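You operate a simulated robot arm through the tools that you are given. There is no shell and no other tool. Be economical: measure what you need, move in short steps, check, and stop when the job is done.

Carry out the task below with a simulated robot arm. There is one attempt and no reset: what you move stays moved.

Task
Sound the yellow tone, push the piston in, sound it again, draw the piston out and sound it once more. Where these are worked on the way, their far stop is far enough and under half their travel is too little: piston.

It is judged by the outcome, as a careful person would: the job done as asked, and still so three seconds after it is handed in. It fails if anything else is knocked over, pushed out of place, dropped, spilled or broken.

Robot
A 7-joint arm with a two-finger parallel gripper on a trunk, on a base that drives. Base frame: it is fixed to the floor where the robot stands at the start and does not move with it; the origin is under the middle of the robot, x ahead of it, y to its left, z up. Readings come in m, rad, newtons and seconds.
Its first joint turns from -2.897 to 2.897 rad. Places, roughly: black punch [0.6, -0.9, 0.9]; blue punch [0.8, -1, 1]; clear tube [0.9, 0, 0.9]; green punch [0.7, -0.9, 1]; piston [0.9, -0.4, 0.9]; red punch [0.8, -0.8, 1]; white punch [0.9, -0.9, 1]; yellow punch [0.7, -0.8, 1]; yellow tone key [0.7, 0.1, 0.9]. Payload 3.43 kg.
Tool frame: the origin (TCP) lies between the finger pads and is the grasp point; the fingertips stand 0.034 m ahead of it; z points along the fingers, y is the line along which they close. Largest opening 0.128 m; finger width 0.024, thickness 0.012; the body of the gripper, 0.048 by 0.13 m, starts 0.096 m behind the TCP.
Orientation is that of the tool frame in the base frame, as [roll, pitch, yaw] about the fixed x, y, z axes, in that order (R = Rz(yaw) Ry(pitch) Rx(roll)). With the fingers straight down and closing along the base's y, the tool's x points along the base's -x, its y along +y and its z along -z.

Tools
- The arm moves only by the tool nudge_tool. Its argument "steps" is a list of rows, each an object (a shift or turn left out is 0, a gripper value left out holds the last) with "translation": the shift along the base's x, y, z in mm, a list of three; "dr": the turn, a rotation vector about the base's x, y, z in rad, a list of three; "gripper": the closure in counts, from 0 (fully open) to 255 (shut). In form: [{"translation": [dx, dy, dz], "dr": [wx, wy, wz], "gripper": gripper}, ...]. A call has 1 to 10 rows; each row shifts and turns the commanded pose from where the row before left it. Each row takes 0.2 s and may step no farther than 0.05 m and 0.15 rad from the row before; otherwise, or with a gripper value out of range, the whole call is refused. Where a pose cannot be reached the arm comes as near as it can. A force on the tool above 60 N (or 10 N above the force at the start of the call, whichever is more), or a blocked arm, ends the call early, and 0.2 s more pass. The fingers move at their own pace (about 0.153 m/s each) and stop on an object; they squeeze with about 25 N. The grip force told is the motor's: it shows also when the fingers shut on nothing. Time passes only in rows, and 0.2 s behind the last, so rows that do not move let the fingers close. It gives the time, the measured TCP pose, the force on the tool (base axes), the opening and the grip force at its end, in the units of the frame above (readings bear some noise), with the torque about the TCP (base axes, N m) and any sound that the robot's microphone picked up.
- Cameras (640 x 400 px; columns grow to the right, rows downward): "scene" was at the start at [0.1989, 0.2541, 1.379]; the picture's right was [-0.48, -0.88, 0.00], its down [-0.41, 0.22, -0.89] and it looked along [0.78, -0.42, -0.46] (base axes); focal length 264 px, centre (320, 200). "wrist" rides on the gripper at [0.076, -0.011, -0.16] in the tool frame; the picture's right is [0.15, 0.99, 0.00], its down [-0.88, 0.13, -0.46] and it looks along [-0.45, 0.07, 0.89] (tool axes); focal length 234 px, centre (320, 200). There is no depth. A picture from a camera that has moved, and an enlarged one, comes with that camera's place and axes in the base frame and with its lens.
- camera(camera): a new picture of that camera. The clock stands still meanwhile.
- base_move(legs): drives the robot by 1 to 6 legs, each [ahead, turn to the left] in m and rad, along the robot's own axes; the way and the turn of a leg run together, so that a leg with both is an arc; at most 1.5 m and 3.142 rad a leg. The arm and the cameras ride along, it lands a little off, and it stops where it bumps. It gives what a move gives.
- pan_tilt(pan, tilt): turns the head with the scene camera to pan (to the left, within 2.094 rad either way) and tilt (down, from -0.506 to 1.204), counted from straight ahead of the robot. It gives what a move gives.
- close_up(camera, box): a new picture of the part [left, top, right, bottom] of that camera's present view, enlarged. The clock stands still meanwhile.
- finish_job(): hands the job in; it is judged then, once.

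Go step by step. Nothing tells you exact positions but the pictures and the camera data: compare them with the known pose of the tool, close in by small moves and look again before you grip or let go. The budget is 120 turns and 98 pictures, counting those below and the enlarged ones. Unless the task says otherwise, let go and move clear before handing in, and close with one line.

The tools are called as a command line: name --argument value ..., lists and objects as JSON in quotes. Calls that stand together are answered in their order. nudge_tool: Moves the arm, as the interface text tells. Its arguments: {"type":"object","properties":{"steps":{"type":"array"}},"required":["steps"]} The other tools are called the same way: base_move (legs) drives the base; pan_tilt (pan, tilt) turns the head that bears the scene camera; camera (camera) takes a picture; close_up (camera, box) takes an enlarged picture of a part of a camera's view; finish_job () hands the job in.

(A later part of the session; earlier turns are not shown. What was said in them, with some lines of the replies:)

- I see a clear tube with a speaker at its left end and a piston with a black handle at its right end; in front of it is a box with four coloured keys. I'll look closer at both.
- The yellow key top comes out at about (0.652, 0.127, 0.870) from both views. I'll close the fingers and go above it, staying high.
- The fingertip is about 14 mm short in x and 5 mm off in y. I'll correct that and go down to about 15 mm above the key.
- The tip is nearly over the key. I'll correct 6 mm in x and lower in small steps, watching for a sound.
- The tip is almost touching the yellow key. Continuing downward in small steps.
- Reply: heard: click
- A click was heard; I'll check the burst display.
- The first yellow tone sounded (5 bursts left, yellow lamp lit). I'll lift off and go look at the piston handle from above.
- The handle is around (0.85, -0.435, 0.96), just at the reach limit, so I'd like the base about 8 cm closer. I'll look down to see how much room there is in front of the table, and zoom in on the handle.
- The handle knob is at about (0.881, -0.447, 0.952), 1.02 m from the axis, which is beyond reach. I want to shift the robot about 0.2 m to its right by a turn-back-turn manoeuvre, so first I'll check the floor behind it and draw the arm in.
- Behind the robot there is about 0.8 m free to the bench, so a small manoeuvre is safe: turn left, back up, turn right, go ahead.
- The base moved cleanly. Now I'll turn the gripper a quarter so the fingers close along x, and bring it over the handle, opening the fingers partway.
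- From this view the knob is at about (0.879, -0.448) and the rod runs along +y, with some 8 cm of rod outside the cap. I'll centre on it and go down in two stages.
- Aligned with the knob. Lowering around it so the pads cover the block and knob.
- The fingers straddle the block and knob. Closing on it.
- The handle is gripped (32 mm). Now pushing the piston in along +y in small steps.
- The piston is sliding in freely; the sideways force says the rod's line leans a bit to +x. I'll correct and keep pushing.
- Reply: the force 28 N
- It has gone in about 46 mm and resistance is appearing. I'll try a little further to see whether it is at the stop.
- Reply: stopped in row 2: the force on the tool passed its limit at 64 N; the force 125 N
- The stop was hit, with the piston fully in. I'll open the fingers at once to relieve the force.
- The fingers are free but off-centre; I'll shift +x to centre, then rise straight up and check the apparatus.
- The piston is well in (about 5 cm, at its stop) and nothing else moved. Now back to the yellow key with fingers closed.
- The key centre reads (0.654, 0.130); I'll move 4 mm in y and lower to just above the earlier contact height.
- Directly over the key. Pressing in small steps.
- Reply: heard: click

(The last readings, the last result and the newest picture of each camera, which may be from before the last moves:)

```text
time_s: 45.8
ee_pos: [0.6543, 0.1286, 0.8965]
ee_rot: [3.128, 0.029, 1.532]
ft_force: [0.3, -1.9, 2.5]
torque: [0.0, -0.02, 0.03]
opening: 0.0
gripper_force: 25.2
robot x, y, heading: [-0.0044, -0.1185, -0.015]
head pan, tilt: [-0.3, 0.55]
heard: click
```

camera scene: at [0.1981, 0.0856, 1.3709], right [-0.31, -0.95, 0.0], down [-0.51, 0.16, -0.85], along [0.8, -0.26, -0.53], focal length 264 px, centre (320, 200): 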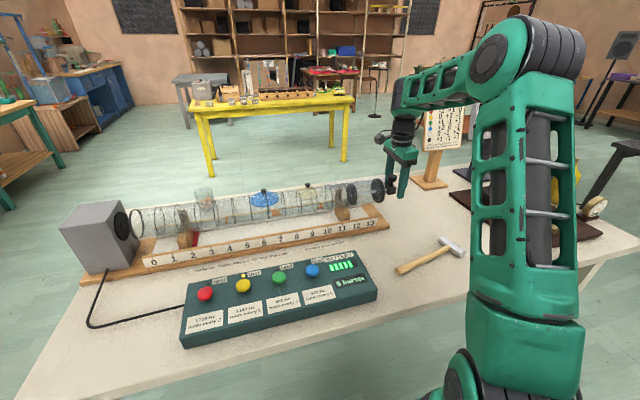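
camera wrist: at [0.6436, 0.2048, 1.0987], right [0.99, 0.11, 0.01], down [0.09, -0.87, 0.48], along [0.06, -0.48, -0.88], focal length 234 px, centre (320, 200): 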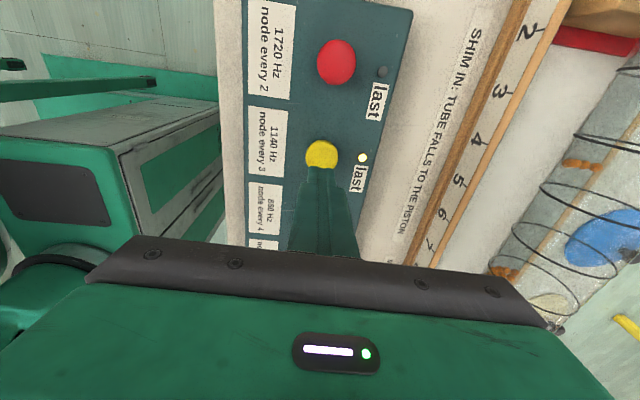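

close_up --camera "scene" --box '[160, 230, 390, 370]'

nudge_tool --steps '[{"translation": [0, 0, 20]}, {"translation": [0, 0, 48]}, {"translation": [0, 0, 48]}, {"translation": [0, 0, 48]}, {"translation": [0, 0, 48]}, {"translation": [0, 0, 48]}]'

close_up --camera "scene" --box '[160, 230, 390, 370]'

```text
2.78 times, centred on (275, 300) of scene
camera zoom: at [0.198, 0.0855, 1.3709], right [-0.31, -0.95, 0.0], down [-0.51, 0.16, -0.85], along [0.8, -0.26, -0.53], focal length 735 px, centre (445, -78)
```

zoom: 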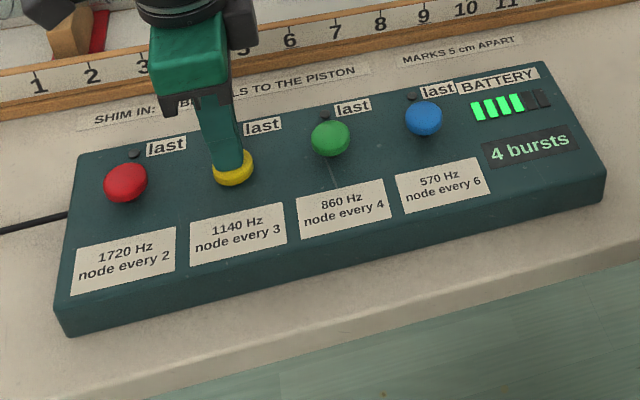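

```text
time_s: 47.2
ee_pos: [0.6523, 0.1294, 1.1571]
ee_rot: [3.13, 0.028, 1.534]
ft_force: [-0.7, 1.3, -0.6]
torque: [-0.05, -0.09, 0.01]
opening: 0.0
gripper_force: 24.9
robot x, y, heading: [0.0014, -0.1192, -0.016]
head pan, tilt: [-0.3, 0.55]
```

```text
2.78 times, centred on (275, 300) of scene
camera zoom: at [0.1974, 0.0861, 1.3709], right [-0.31, -0.95, 0.0], down [-0.51, 0.16, -0.85], along [0.8, -0.26, -0.53], focal length 735 px, centre (445, -78)
```

zoom: 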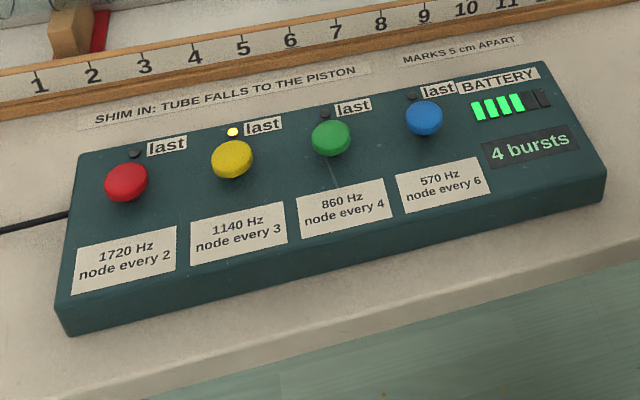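

The second tone sounded (4 bursts left). Back over the piston handle, opening the fingers on the way.

nudge_tool --steps '[{"translation": [19, -44, 0], "gripper": 115}, {"translation": [19, -44, 0]}, {"translation": [19, -44, 0]}, {"translation": [19, -44, 0]}, {"translation": [19, -44, 0]}, {"translation": [19, -44, 0]}, {"translation": [19, -44, 0]}, {"translation": [19, -44, 0]}, {"translation": [19, -44, 0]}, {"translation": [19, -44, 0]}]'

nudge_tool --steps '[{"translation": [19, -44, 0]}, {"translation": [17, -46, 0]}, {"translation": [0, 0, -40]}, {"translation": [0, 0, -40]}, {"translation": [0, 0, -30]}, {}]'

camera --camera "wrist"

close_up --camera "scene" --box '[320, 110, 480, 210]'

```text
time_s: 49.4
ee_pos: [0.8435, -0.3111, 1.1569]
ee_rot: [3.129, 0.029, 1.533]
ft_force: [-0.3, -0.6, 0.6]
torque: [-0.04, -0.07, -0.03]
opening: 0.0704
gripper_force: 0.0
robot x, y, heading: [0.0013, -0.1211, -0.013]
head pan, tilt: [-0.3, 0.55]
```

```text
time_s: 50.8
ee_pos: [0.88, -0.3993, 1.0461]
ee_rot: [3.13, 0.03, 1.532]
ft_force: [0.2, 0.1, -0.2]
torque: [0.0, 0.01, -0.01]
opening: 0.0704
gripper_force: 0.1
robot x, y, heading: [-0.001, -0.1154, -0.014]
head pan, tilt: [-0.3, 0.55]
```

```text
57 pictures are left
camera wrist: at [0.8706, -0.3185, 1.2034], right [0.99, 0.11, 0.01], down [0.09, -0.87, 0.48], along [0.06, -0.48, -0.88], focal length 234 px, centre (320, 200)
```

wrist: 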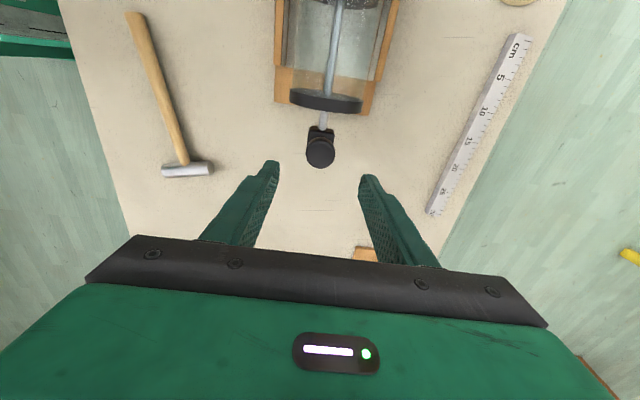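

```text
4.00 times, centred on (400, 160) of scene
camera zoom: at [0.1982, 0.0856, 1.3709], right [-0.31, -0.95, 0.0], down [-0.51, 0.16, -0.85], along [0.8, -0.26, -0.53], focal length 1056 px, centre (0, 360)
```

zoom: 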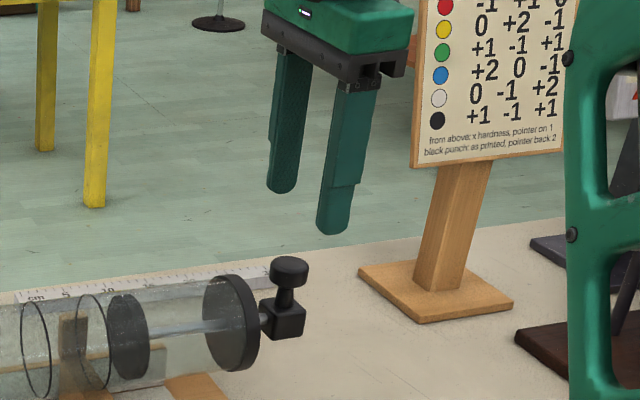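

The knob is at (0.881, -0.397); I'll trim the wrist angle and go down around it.

nudge_tool --steps '[{"translation": [1, -3, -30], "dr": [0, 0.012, 0.02]}, {"translation": [0, 0, -30]}, {"translation": [0, 0, -30]}, {"translation": [0, 0, -27]}, {}]'

camera --camera "wrist"

```text
time_s: 52.0
ee_pos: [0.8811, -0.4037, 0.9279]
ee_rot: [3.141, 0.028, 1.552]
ft_force: [-0.1, 0.6, 0.6]
torque: [-0.01, 0.03, 0.0]
opening: 0.0705
gripper_force: 0.1
robot x, y, heading: [0.0018, -0.1217, -0.011]
head pan, tilt: [-0.3, 0.55]
```

```text
55 pictures are left
camera wrist: at [0.8727, -0.3235, 1.0848], right [0.99, 0.13, 0.0], down [0.11, -0.87, 0.48], along [0.06, -0.48, -0.88], focal length 234 px, centre (320, 200)
```

wrist: 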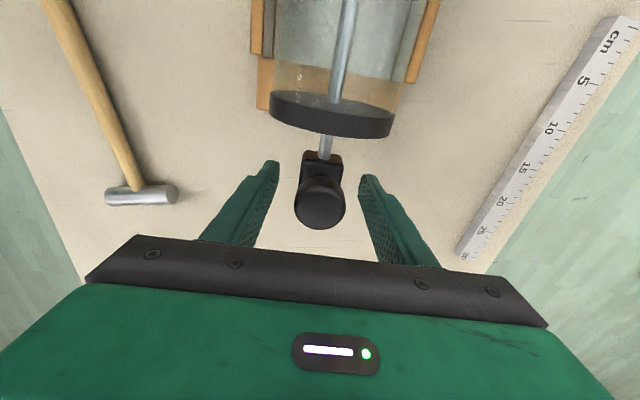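

Centred. Gripping, then drawing out in small steps.

nudge_tool --steps '[{"gripper": 255}, {}, {}]'

nudge_tool --steps '[{"translation": [0, -7, 0]}, {"translation": [-0.2, -8, 0]}, {"translation": [-0.2, -8, 0]}]'

close_up --camera "scene" --box '[320, 110, 480, 210]'

```text
time_s: 52.8
ee_pos: [0.8802, -0.4043, 0.9265]
ee_rot: [-3.141, 0.032, 1.55]
ft_force: [-16.6, 2.1, -2.3]
torque: [-0.06, 0.21, -0.79]
opening: 0.0316
gripper_force: 45.4
robot x, y, heading: [0.0015, -0.1164, -0.011]
head pan, tilt: [-0.3, 0.55]
```

```text
time_s: 53.6
ee_pos: [0.8789, -0.4273, 0.9278]
ee_rot: [-3.138, 0.026, 1.552]
ft_force: [-27.8, 1.9, -22.3]
torque: [-0.14, -0.66, -0.21]
opening: 0.0317
gripper_force: 45.0
robot x, y, heading: [-0.0001, -0.1172, -0.012]
head pan, tilt: [-0.3, 0.55]
```

```text
4.00 times, centred on (400, 160) of scene
camera zoom: at [0.198, 0.0853, 1.3709], right [-0.31, -0.95, 0.0], down [-0.51, 0.16, -0.85], along [0.8, -0.26, -0.53], focal length 1056 px, centre (0, 360)
```

zoom: 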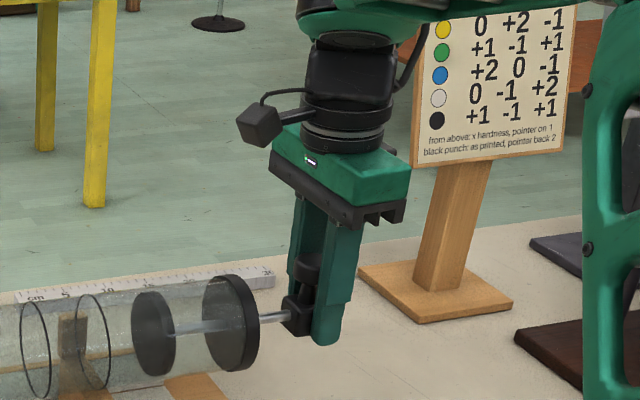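

Drawing out well; I'll yield to the side load and continue.

nudge_tool --steps '[{"translation": [-1.3, -5, -1]}, {"translation": [-0.4, -6, 0]}]'

nudge_tool --steps '[{"translation": [-0.3, -4, 0]}, {"translation": [-0.2, -4, 0]}]'

close_up --camera "scene" --box '[320, 110, 480, 210]'

```text
time_s: 54.2
ee_pos: [0.8786, -0.4382, 0.9265]
ee_rot: [-3.14, 0.028, 1.553]
ft_force: [-17.4, -0.5, -24.1]
torque: [0.46, 0.33, -0.66]
opening: 0.0319
gripper_force: 45.1
robot x, y, heading: [-0.0014, -0.1181, -0.017]
head pan, tilt: [-0.3, 0.55]
```

```text
time_s: 54.8
ee_pos: [0.8795, -0.4454, 0.926]
ee_rot: [3.141, 0.03, 1.553]
ft_force: [-11.4, -1.1, -27.9]
torque: [-0.16, 0.57, -0.95]
opening: 0.0317
gripper_force: 44.6
robot x, y, heading: [0.002, -0.1214, -0.016]
head pan, tilt: [-0.3, 0.55]
```

```text
4.00 times, centred on (400, 160) of scene
camera zoom: at [0.199, 0.0851, 1.3708], right [-0.31, -0.95, 0.0], down [-0.51, 0.16, -0.85], along [0.8, -0.26, -0.53], focal length 1056 px, centre (0, 360)
```

zoom: 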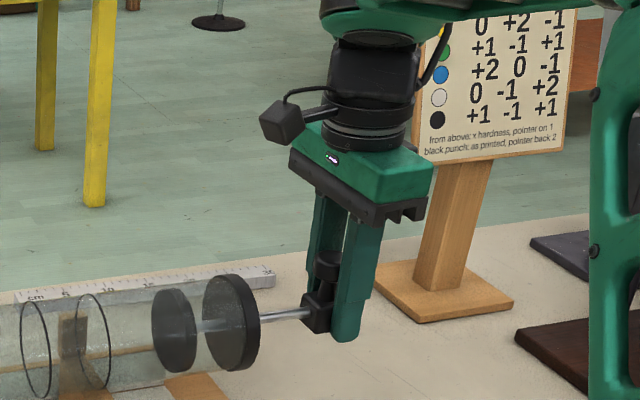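

Almost at the initial position. Continuing gently toward the outer stop.

nudge_tool --steps '[{"translation": [-0.3, -4, -1]}, {"translation": [-0.2, -3, 0]}]'

```text
time_s: 55.4
ee_pos: [0.8792, -0.4528, 0.9264]
ee_rot: [3.139, 0.03, 1.552]
ft_force: [-4.7, -0.4, -17.0]
torque: [0.13, 1.27, -0.84]
opening: 0.0317
gripper_force: 45.2
robot x, y, heading: [-0.0004, -0.115, -0.012]
head pan, tilt: [-0.3, 0.55]
```

nudge_tool --steps '[{"translation": [-0.2, -3, 0]}, {"translation": [-0.2, -3, 0]}]'

close_up --camera "scene" --box '[320, 110, 480, 210]'

```text
time_s: 56.0
ee_pos: [0.8782, -0.4553, 0.9267]
ee_rot: [3.14, 0.028, 1.558]
ft_force: [-5.8, 24.0, -13.1]
torque: [0.18, 0.47, -1.35]
opening: 0.0319
gripper_force: 44.9
robot x, y, heading: [0.0022, -0.1192, -0.015]
head pan, tilt: [-0.3, 0.55]
```

```text
4.00 times, centred on (400, 160) of scene
camera zoom: at [0.1985, 0.0862, 1.3707], right [-0.31, -0.95, 0.0], down [-0.51, 0.16, -0.85], along [0.8, -0.26, -0.53], focal length 1056 px, centre (0, 360)
```

zoom: 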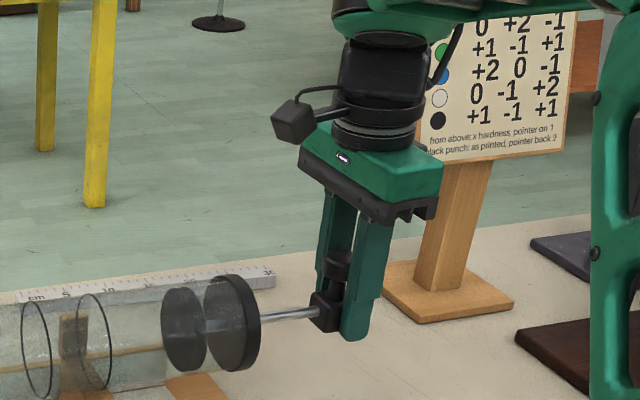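

The outer stop resists (24 N) and the handle is back at its starting position. Releasing and rising.

nudge_tool --steps '[{"translation": [0, 2, 0], "gripper": 110}, {}, {}]'

camera --camera "wrist"

```text
time_s: 56.8
ee_pos: [0.8784, -0.4556, 0.9275]
ee_rot: [3.14, 0.029, 1.551]
ft_force: [-0.5, 0.5, -0.5]
torque: [0.03, 0.03, 0.01]
opening: 0.0731
gripper_force: 0.0
robot x, y, heading: [-0.0002, -0.1205, -0.016]
head pan, tilt: [-0.3, 0.55]
```

```text
51 pictures are left
camera wrist: at [0.8693, -0.3757, 1.0849], right [0.99, 0.13, 0.0], down [0.11, -0.87, 0.48], along [0.06, -0.48, -0.88], focal length 234 px, centre (320, 200)
```

wrist: 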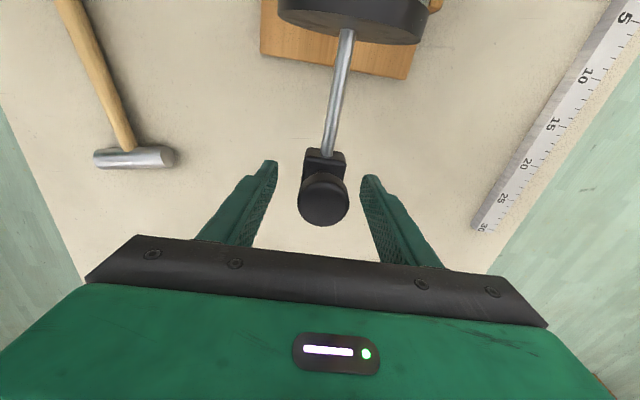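

Clear of the handle. Up and over to the yellow key.

nudge_tool --steps '[{"translation": [0, 0, 30]}, {"translation": [0, 0, 48]}, {"translation": [0, 0, 48]}, {"translation": [0, 0, 48]}, {"translation": [0, 0, 48]}, {"translation": [0, 0, 12]}]'

nudge_tool --steps '[{"translation": [-17, 45, 0], "gripper": 255}, {"translation": [-17, 45, 0]}, {"translation": [-17, 45, 0]}, {"translation": [-17, 45, 0]}, {"translation": [-17, 45, 0]}, {"translation": [-17, 45, 0]}, {"translation": [-17, 45, 0]}, {"translation": [-17, 45, 0]}, {"translation": [-17, 45, 0]}, {"translation": [-17, 45, 0]}]'

nudge_tool --steps '[{"translation": [-18, 45, 0]}, {"translation": [-18, 45, 0]}, {"translation": [-18, 45, 0]}, {"translation": [0, 0, -45]}, {"translation": [0, 0, -45]}, {"translation": [0, 0, -45]}, {"translation": [0, 0, -45]}, {"translation": [0, 0, -38]}, {}]'

camera --camera "wrist"

close_up --camera "scene" --box '[160, 230, 320, 330]'

```text
time_s: 58.2
ee_pos: [0.8793, -0.455, 1.1604]
ee_rot: [3.14, 0.03, 1.552]
ft_force: [-0.5, 0.7, 0.0]
torque: [-0.01, 0.02, 0.01]
opening: 0.0729
gripper_force: 0.1
robot x, y, heading: [-0.0025, -0.1191, -0.014]
head pan, tilt: [-0.3, 0.55]
```

```text
time_s: 60.4
ee_pos: [0.7068, -0.0063, 1.1615]
ee_rot: [3.139, 0.032, 1.552]
ft_force: [0.0, -0.1, 0.0]
torque: [0.01, 0.02, 0.02]
opening: 0.0002
gripper_force: 24.7
robot x, y, heading: [-0.0012, -0.121, -0.014]
head pan, tilt: [-0.3, 0.55]
```

```text
time_s: 62.4
ee_pos: [0.6535, 0.1292, 0.9415]
ee_rot: [3.14, 0.028, 1.552]
ft_force: [0.7, -0.3, 0.6]
torque: [0.01, 0.0, 0.02]
opening: 0.0
gripper_force: 24.9
robot x, y, heading: [-0.0013, -0.1202, -0.013]
head pan, tilt: [-0.3, 0.55]
```

```text
50 pictures are left
camera wrist: at [0.6439, 0.2095, 1.0998], right [0.99, 0.13, 0.0], down [0.11, -0.87, 0.48], along [0.06, -0.48, -0.88], focal length 234 px, centre (320, 200)
```

wrist: 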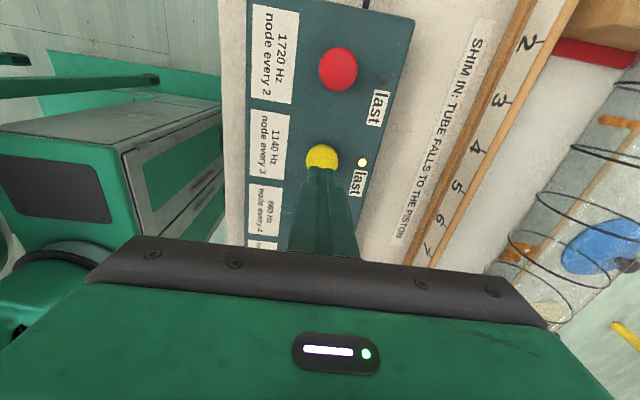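

```text
4.00 times, centred on (240, 280) of scene
camera zoom: at [0.1981, 0.0856, 1.3709], right [-0.31, -0.95, 0.0], down [-0.51, 0.16, -0.85], along [0.8, -0.26, -0.53], focal length 1056 px, centre (640, -120)
```

zoom: 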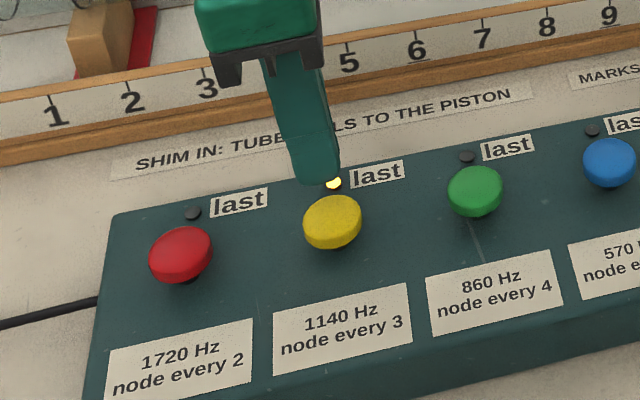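

Same place as last time. Pressing the key again in small steps.

nudge_tool --steps '[{"translation": [1, 0, -15]}, {"translation": [0, 0, -15]}, {"translation": [0, 0, -6]}, {"translation": [0, 0, -4]}, {"translation": [0, 0, -2]}]'

nudge_tool --steps '[{"translation": [0, 0, -2]}]'

```text
time_s: 63.6
ee_pos: [0.6538, 0.1292, 0.9016]
ee_rot: [3.14, 0.029, 1.552]
ft_force: [1.3, 0.9, 1.9]
torque: [-0.01, -0.01, -0.01]
opening: 0.0
gripper_force: 25.0
robot x, y, heading: [0.0031, -0.1189, -0.015]
head pan, tilt: [-0.3, 0.55]
```

```text
time_s: 64.0
ee_pos: [0.6542, 0.1293, 0.8989]
ee_rot: [3.14, 0.03, 1.55]
ft_force: [0.1, -0.3, 2.7]
torque: [-0.02, -0.02, -0.01]
opening: 0.0001
gripper_force: 25.4
robot x, y, heading: [-0.0003, -0.1201, -0.015]
head pan, tilt: [-0.3, 0.55]
```

nudge_tool --steps '[{"translation": [0, 0, -2]}]'

```text
time_s: 64.4
ee_pos: [0.6536, 0.1283, 0.8973]
ee_rot: [3.14, 0.029, 1.551]
ft_force: [0.5, 0.1, 2.6]
torque: [0.05, -0.02, 0.0]
opening: 0.0
gripper_force: 25.4
robot x, y, heading: [-0.0004, -0.1203, -0.016]
head pan, tilt: [-0.3, 0.55]
```

nudge_tool --steps '[{"translation": [0, 0, -1.5]}]'

```text
time_s: 64.8
ee_pos: [0.6528, 0.1278, 0.8955]
ee_rot: [3.14, 0.029, 1.552]
ft_force: [-1.1, 1.7, 3.2]
torque: [0.1, 0.04, 0.0]
opening: 0.0001
gripper_force: 25.0
robot x, y, heading: [0.0029, -0.1169, -0.016]
head pan, tilt: [-0.3, 0.55]
heard: click
```

The click came; lifting off and checking the result.

nudge_tool --steps '[{"translation": [0, 0, 20]}, {"translation": [0, 0, 48]}, {"translation": [0, 0, 48]}, {"translation": [0, 0, 48]}, {"translation": [0, 0, 48]}, {"translation": [0, 0, 48]}]'

camera --camera "scene"

close_up --camera "scene" --box '[160, 170, 420, 340]'

```text
time_s: 66.2
ee_pos: [0.6526, 0.1273, 1.158]
ee_rot: [3.139, 0.028, 1.555]
ft_force: [-1.4, 0.3, 0.7]
torque: [-0.05, -0.06, -0.01]
opening: 0.0
gripper_force: 25.1
robot x, y, heading: [0.0015, -0.1168, -0.013]
head pan, tilt: [-0.3, 0.55]
```

```text
48 pictures are left
camera scene: at [0.1975, 0.0861, 1.3708], right [-0.31, -0.95, 0.0], down [-0.51, 0.16, -0.85], along [0.8, -0.26, -0.53], focal length 264 px, centre (320, 200)
```

scene: 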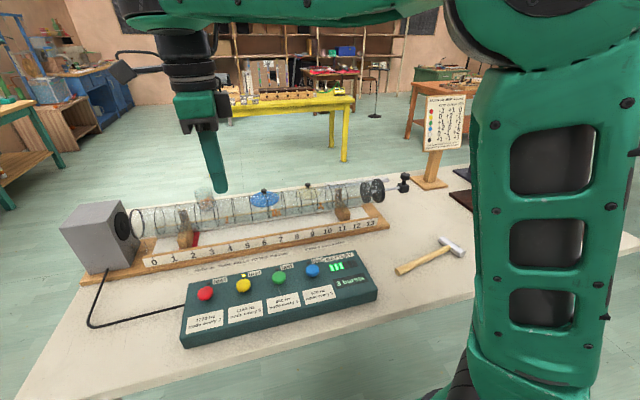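

```text
2.35 times, centred on (290, 255) of scene
camera zoom: at [0.1975, 0.0861, 1.3708], right [-0.31, -0.95, 0.0], down [-0.51, 0.16, -0.85], along [0.8, -0.26, -0.53], focal length 621 px, centre (391, 71)
```

zoom: 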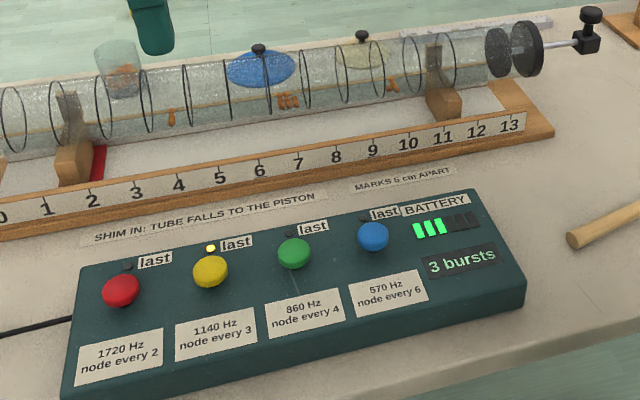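

Three bursts are used with the yellow lamp lit. The piston is out, everything else is in place and the arm is clear, so I'm handing in.

finish_job

```text
The job is handed in.
```

The yellow tone was sounded three times: once before the piston was pushed in to its stop, once after, and once more after it was drawn back out to its outer stop. Nothing else was moved.
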